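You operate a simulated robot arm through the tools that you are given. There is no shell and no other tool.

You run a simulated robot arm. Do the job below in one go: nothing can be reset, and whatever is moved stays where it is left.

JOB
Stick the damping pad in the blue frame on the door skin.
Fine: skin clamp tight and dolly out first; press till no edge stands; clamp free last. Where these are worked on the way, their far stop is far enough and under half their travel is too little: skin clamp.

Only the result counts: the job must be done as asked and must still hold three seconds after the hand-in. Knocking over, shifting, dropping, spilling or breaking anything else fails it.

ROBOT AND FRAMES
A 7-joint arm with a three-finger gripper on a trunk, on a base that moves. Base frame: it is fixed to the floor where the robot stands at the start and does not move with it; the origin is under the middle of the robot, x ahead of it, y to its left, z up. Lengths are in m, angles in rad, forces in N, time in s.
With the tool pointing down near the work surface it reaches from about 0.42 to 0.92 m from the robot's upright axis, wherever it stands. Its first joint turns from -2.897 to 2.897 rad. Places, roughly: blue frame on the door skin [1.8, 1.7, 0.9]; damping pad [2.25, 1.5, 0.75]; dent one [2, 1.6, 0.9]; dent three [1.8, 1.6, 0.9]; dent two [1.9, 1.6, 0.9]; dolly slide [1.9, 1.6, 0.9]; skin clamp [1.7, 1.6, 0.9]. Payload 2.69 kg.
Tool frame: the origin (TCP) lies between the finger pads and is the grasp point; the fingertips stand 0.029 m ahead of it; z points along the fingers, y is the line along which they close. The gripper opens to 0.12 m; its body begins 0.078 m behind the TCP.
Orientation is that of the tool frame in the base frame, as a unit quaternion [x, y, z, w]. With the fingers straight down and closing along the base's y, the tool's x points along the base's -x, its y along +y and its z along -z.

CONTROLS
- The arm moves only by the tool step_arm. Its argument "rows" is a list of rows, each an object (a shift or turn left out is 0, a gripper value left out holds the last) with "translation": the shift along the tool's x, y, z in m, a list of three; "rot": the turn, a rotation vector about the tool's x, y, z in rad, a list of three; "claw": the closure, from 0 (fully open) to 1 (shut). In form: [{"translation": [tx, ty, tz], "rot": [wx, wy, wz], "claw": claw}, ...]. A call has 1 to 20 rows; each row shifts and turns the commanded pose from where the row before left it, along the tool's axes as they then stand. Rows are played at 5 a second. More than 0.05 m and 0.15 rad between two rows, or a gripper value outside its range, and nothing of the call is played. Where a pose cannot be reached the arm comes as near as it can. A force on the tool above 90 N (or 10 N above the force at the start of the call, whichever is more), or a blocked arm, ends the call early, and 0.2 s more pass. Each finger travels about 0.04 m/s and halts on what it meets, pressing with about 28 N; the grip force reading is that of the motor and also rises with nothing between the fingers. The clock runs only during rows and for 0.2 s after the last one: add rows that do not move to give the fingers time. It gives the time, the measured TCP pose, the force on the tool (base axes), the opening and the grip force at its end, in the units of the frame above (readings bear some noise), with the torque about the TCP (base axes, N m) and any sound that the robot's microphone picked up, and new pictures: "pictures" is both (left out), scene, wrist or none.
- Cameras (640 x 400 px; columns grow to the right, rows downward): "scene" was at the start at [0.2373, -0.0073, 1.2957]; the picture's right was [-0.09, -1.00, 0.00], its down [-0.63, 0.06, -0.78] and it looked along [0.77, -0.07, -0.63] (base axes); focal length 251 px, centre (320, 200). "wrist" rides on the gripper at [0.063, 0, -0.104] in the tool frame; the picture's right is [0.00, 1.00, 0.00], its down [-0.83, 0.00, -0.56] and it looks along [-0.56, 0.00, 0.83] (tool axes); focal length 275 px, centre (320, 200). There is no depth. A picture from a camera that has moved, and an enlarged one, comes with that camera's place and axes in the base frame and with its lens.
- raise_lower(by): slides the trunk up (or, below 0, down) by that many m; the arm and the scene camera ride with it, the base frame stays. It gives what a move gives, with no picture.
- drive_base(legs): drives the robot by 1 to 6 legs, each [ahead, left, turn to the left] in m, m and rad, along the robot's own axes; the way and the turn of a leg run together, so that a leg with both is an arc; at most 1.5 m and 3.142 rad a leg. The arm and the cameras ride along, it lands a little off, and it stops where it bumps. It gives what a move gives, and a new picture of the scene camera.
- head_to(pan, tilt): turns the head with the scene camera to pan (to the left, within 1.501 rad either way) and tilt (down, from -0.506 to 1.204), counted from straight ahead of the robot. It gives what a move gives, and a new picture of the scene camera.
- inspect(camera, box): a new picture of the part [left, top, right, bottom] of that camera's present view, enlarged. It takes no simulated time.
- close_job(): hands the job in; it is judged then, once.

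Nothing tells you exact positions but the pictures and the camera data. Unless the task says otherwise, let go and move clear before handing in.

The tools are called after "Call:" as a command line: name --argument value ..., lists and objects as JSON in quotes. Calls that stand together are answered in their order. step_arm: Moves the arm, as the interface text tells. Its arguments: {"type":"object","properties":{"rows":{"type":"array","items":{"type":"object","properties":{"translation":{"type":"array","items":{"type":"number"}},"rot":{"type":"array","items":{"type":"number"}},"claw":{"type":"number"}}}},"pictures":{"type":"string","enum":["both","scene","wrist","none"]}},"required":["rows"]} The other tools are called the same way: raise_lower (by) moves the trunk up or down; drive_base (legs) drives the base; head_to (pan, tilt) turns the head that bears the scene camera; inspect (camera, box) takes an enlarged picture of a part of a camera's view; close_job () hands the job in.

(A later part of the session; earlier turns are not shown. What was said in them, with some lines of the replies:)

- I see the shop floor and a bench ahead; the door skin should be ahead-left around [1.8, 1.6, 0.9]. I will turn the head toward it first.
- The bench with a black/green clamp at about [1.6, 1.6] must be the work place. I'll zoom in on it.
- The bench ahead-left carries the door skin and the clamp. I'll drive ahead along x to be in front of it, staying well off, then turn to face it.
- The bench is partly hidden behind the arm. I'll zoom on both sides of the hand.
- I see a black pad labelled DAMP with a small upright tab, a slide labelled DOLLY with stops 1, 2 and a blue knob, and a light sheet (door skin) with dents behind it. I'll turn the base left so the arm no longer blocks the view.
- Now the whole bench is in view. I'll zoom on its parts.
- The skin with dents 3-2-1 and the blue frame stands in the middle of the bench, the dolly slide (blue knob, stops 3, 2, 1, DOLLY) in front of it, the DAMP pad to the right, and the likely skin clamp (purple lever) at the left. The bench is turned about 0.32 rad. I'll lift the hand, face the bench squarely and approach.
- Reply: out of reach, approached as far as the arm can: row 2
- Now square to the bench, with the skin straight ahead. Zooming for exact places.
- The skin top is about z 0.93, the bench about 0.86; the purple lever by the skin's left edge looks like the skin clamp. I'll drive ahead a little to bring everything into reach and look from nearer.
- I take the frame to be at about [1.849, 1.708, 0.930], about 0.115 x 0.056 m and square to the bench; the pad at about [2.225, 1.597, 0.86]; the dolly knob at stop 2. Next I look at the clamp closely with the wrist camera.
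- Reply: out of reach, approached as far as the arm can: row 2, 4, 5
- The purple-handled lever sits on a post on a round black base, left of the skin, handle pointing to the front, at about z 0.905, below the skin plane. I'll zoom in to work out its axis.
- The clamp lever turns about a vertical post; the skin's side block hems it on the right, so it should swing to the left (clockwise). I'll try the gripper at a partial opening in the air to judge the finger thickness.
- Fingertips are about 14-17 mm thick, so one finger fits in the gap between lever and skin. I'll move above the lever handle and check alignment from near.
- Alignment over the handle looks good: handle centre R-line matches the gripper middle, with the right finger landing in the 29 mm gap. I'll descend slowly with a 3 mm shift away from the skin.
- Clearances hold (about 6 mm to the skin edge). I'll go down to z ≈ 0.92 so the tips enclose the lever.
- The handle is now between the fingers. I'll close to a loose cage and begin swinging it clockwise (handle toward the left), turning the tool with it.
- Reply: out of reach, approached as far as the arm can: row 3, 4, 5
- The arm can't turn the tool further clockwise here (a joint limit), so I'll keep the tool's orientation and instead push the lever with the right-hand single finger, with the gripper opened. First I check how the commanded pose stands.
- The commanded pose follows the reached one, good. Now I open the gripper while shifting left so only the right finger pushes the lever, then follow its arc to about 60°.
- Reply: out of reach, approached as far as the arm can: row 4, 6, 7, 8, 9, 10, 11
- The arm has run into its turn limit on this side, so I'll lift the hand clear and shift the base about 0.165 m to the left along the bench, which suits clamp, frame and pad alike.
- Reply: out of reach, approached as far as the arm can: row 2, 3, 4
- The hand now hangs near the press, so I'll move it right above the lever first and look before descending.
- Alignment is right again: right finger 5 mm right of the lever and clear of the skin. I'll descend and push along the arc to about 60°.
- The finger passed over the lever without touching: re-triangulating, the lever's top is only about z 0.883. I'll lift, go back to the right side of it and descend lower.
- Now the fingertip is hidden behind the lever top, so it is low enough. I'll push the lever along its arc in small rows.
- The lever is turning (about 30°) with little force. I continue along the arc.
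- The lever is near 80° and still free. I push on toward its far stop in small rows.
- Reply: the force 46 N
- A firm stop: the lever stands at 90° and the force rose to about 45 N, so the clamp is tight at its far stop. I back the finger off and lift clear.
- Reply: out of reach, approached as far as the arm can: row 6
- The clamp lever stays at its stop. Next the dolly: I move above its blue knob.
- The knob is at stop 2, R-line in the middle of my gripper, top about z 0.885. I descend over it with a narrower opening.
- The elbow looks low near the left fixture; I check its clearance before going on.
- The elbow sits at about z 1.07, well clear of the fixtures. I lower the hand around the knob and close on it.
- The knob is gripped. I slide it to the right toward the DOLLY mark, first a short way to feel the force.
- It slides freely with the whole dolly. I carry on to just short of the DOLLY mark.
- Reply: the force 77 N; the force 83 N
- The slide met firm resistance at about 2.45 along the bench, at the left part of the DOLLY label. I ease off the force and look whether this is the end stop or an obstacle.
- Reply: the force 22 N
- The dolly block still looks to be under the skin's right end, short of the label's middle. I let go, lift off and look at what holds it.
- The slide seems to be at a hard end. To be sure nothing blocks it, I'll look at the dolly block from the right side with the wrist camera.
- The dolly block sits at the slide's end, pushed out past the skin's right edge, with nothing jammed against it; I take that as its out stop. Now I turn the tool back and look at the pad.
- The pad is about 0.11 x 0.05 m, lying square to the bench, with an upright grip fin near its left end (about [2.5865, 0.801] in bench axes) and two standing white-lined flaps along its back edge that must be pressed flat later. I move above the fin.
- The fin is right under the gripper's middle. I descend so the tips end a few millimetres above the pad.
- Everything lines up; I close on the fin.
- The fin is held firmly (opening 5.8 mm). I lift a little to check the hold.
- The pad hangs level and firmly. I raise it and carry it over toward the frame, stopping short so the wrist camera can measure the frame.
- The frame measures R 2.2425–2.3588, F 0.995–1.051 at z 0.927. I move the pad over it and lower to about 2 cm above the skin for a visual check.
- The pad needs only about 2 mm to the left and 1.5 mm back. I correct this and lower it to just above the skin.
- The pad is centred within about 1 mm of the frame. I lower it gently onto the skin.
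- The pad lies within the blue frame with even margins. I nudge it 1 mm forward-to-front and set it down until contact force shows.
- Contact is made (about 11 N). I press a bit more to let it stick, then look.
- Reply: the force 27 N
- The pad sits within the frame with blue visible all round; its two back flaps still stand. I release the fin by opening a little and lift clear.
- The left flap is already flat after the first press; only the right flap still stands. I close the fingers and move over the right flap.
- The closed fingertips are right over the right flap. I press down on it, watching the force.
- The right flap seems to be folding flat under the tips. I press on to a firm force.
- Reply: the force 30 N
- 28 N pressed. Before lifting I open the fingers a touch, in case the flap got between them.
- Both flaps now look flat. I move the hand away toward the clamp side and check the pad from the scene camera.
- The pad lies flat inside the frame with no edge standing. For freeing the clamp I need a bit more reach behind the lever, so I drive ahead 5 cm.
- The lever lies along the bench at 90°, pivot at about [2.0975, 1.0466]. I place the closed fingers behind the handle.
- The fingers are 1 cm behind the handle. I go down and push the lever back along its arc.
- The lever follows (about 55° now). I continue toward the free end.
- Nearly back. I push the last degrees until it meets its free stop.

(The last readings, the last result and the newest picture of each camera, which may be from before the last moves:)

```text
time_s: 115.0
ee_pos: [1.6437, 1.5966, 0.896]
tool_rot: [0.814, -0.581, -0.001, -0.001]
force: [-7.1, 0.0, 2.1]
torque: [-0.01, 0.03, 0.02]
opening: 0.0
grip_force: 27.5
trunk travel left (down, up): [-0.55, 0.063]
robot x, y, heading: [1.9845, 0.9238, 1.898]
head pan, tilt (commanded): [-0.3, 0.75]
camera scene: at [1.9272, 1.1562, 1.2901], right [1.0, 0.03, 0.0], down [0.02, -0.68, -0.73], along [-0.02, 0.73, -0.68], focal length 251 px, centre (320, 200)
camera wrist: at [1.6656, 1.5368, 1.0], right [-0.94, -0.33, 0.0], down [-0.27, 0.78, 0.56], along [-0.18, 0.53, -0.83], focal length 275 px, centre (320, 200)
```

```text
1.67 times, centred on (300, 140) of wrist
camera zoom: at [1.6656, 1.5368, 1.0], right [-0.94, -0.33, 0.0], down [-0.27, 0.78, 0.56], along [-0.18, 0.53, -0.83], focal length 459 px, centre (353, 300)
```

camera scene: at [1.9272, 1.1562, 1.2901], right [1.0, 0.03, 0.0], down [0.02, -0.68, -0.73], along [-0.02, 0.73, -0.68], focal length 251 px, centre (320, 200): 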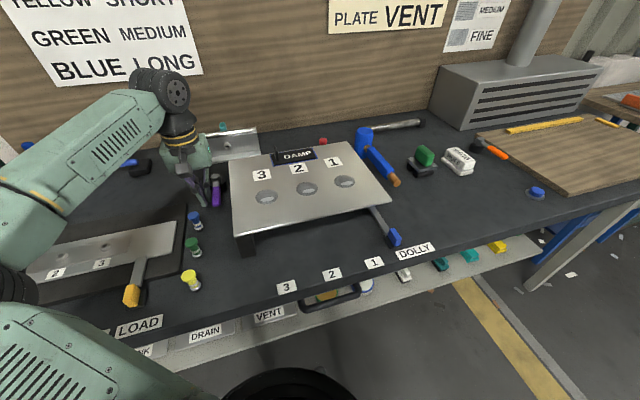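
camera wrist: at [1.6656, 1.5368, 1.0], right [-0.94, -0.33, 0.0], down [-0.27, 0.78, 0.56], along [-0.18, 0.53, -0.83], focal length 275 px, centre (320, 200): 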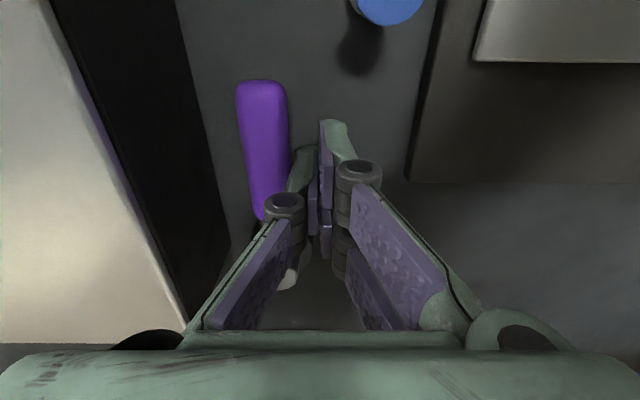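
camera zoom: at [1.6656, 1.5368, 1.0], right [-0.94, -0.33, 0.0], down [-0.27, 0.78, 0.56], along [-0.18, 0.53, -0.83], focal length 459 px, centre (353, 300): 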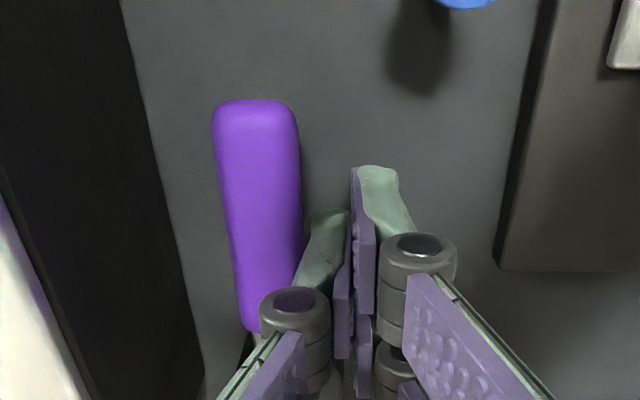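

Call:
step_arm --rows '[{"translation": [0, -0.002, 0]}, {"translation": [0, -0.002, 0]}, {}]' --pictures "none"

```text
time_s: 115.8
ee_pos: [1.6445, 1.5975, 0.8963]
tool_rot: [0.815, -0.579, -0.003, -0.001]
force: [-29.1, -6.5, 6.4]
torque: [0.03, 0.13, 0.05]
opening: 0.0
grip_force: 27.8
trunk travel left (down, up): [-0.55, 0.063]
robot x, y, heading: [1.9842, 0.9276, 1.896]
head pan, tilt (commanded): [-0.3, 0.75]
```

The lever is hard against its free stop. I back off, lift up and check the whole scene.

Call:
step_arm --rows '[{"translation": [0, 0.006, 0]}, {"translation": [0, 0.008, 0]}, {"translation": [0, 0, -0.03]}, {"translation": [0, 0, -0.04]}, {"translation": [0, 0, -0.04]}, {"translation": [0.03, -0.02, -0.02]}, {"translation": [0.04, -0.02, 0]}, {"translation": [0.04, -0.02, 0]}, {}]'

Call:
inspect --camera "wrist" --box '[0, 60, 400, 320]'

Call:
inspect --camera "scene" --box '[180, 110, 400, 260]'

```text
time_s: 117.8
ee_pos: [1.7285, 1.5066, 1.0252]
tool_rot: [0.814, -0.581, -0.001, -0.002]
force: [-0.8, -0.2, 0.4]
torque: [0.01, 0.02, 0.03]
opening: 0.0
grip_force: 27.6
trunk travel left (down, up): [-0.55, 0.063]
robot x, y, heading: [1.9855, 0.9251, 1.899]
head pan, tilt (commanded): [-0.3, 0.75]
camera scene: at [1.9277, 1.1565, 1.29], right [1.0, 0.03, 0.0], down [0.02, -0.68, -0.73], along [-0.02, 0.73, -0.68], focal length 251 px, centre (320, 200)
camera wrist: at [1.7499, 1.4475, 1.1292], right [-0.94, -0.33, 0.0], down [-0.27, 0.78, 0.56], along [-0.18, 0.53, -0.83], focal length 275 px, centre (320, 200)
```

scene: 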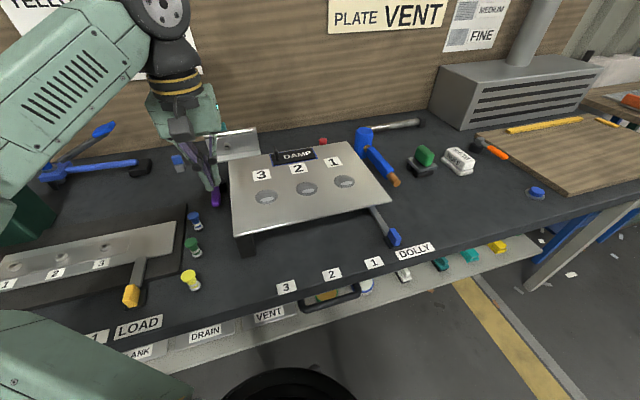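
wrist: 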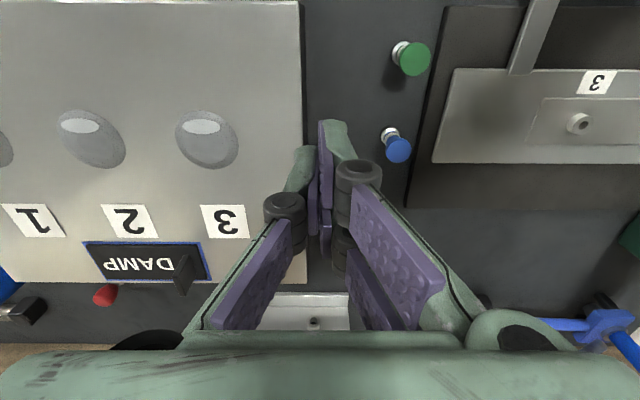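

```text
1.54 times, centred on (200, 190) of wrist
camera zoom: at [1.7499, 1.4475, 1.1292], right [-0.94, -0.33, 0.0], down [-0.27, 0.78, 0.56], along [-0.18, 0.53, -0.83], focal length 424 px, centre (505, 215)
```

zoom: 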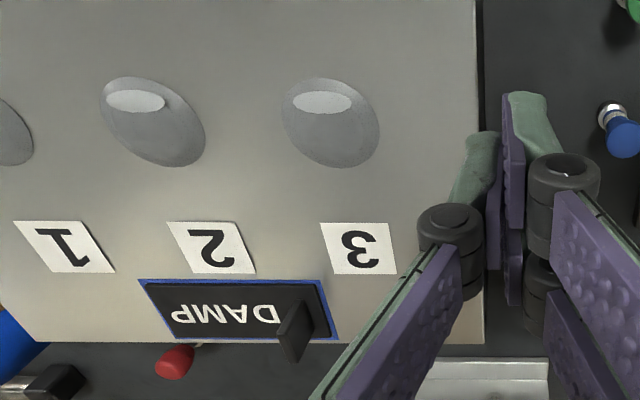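

```text
2.67 times, centred on (290, 185) of scene
camera zoom: at [1.9277, 1.1565, 1.29], right [1.0, 0.03, 0.0], down [0.02, -0.68, -0.73], along [-0.02, 0.73, -0.68], focal length 669 px, centre (400, 240)
```

zoom: 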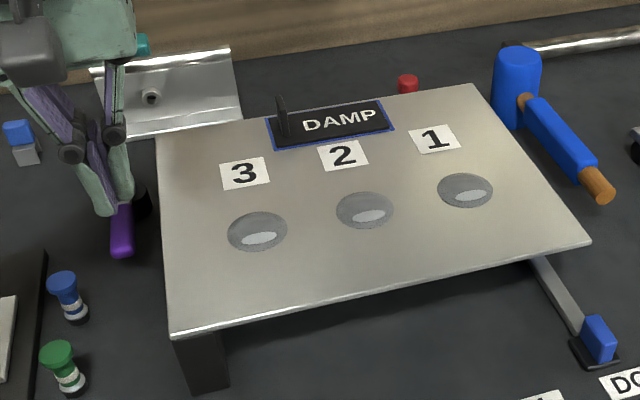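

All is in place: pad in the frame, dolly out, lever back at free. One last close view of the pad with the gripper opened and well above it.

Call:
step_arm --rows '[{"translation": [0, -0.045, -0.01], "claw": 0.0}, {"translation": [0.01, -0.045, 0]}, {"translation": [0.01, -0.045, 0]}, {"translation": [0.01, -0.045, 0]}, {}, {}, {}]'

Call:
inspect --camera "wrist" --box '[220, 180, 420, 320]'

Call:
inspect --camera "scene" --box '[160, 140, 240, 240]'

```text
time_s: 119.4
ee_pos: [1.9077, 1.5363, 1.0371]
tool_rot: [0.813, -0.582, -0.001, -0.002]
force: [0.1, 0.1, -0.8]
torque: [-0.03, 0.02, -0.02]
opening: 0.119
grip_force: 0.0
trunk travel left (down, up): [-0.55, 0.063]
robot x, y, heading: [1.9852, 0.9243, 1.9]
head pan, tilt (commanded): [-0.3, 0.75]
camera scene: at [1.9278, 1.1564, 1.29], right [1.0, 0.03, 0.0], down [0.02, -0.68, -0.73], along [-0.02, 0.73, -0.68], focal length 251 px, centre (320, 200)
camera wrist: at [1.9295, 1.4778, 1.1403], right [-0.94, -0.33, 0.0], down [-0.27, 0.78, 0.56], along [-0.18, 0.53, -0.83], focal length 275 px, centre (320, 200)
```

scene: 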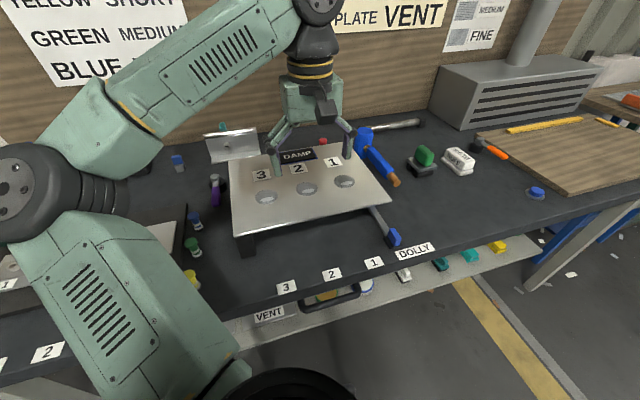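
wrist: 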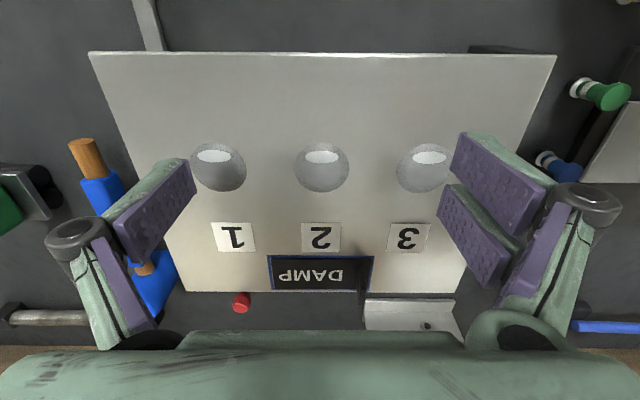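

```text
2.86 times, centred on (320, 250) of wrist
camera zoom: at [1.9295, 1.4778, 1.1403], right [-0.94, -0.33, 0.0], down [-0.27, 0.78, 0.56], along [-0.18, 0.53, -0.83], focal length 786 px, centre (320, 57)
```

zoom: 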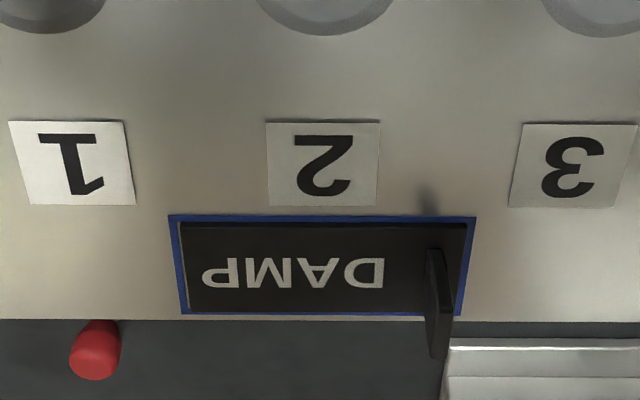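

```text
4.00 times, centred on (200, 190) of scene
camera zoom: at [1.9278, 1.1564, 1.29], right [1.0, 0.03, 0.0], down [0.02, -0.68, -0.73], along [-0.02, 0.73, -0.68], focal length 1004 px, centre (800, 240)
```

zoom: 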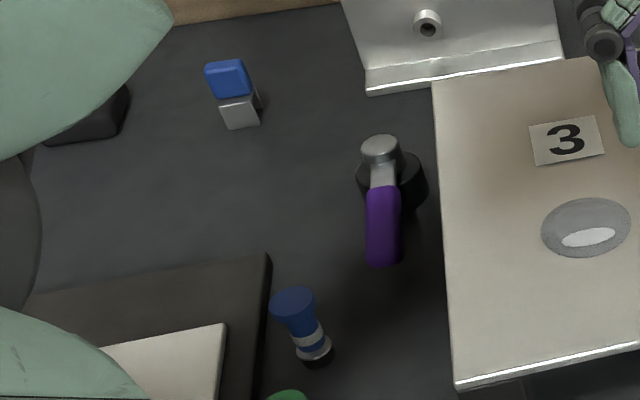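

The pad is flat and centred in the blue frame, the lever is back at free, and the dolly is at its out stop. I draw the hand back a little and then hand in.

Call:
step_arm --rows '[{"translation": [0.03, 0, -0.01]}, {"translation": [0.04, 0, 0]}, {"translation": [0.04, 0, 0]}, {}, {}]'

```text
time_s: 120.6
ee_pos: [1.9435, 1.4341, 1.045]
tool_rot: [0.813, -0.582, -0.001, -0.002]
force: [0.3, 0.3, 0.7]
torque: [-0.01, 0.01, -0.02]
opening: 0.1199
grip_force: 0.0
trunk travel left (down, up): [-0.55, 0.063]
robot x, y, heading: [1.9831, 0.925, 1.896]
head pan, tilt (commanded): [-0.3, 0.75]
camera scene: at [1.9277, 1.1565, 1.29], right [1.0, 0.03, 0.0], down [0.02, -0.68, -0.73], along [-0.02, 0.73, -0.68], focal length 251 px, centre (320, 200)
camera wrist: at [1.9643, 1.3742, 1.1492], right [-0.94, -0.33, 0.0], down [-0.27, 0.78, 0.56], along [-0.18, 0.53, -0.83], focal length 275 px, centre (320, 200)
```

scene: 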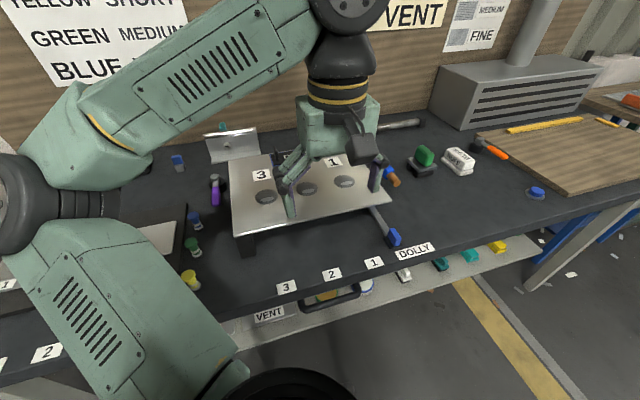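
wrist: 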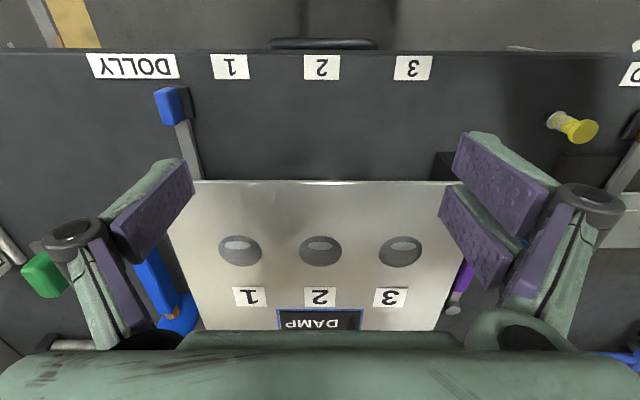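

Everything stands as wanted: pad stuck flat in the blue frame, dolly out, clamp free, hand clear. I hand in the job.

Call:
close_job

```text
The job is handed in.
```

The damping pad is stuck in the blue frame on the door skin, and I have handed the job in.

- **Skin clamp:** I turned the lever a quarter turn to its far stop before placing the pad. After the last press I turned it back to its free stop.
- **Dolly:** I slid it right until it hit a hard stop. That stop lies about 3.5 cm short of the middle of the DOLLY label, and most of the block was still under the skin's right edge. A wrist-camera view from the right showed nothing blocking it, so I took the stop as the out position.
- **Pad:** It sits centred in the frame to within about 1 mm. I pressed once through the fin and once over the right flap, at about 26 to 28 N. Both standing flaps on the back edge went flat and still looked flat in the last close view.

I saw nothing else on the bench touched or shifted. At hand-in the gripper was open and clear above the skin.
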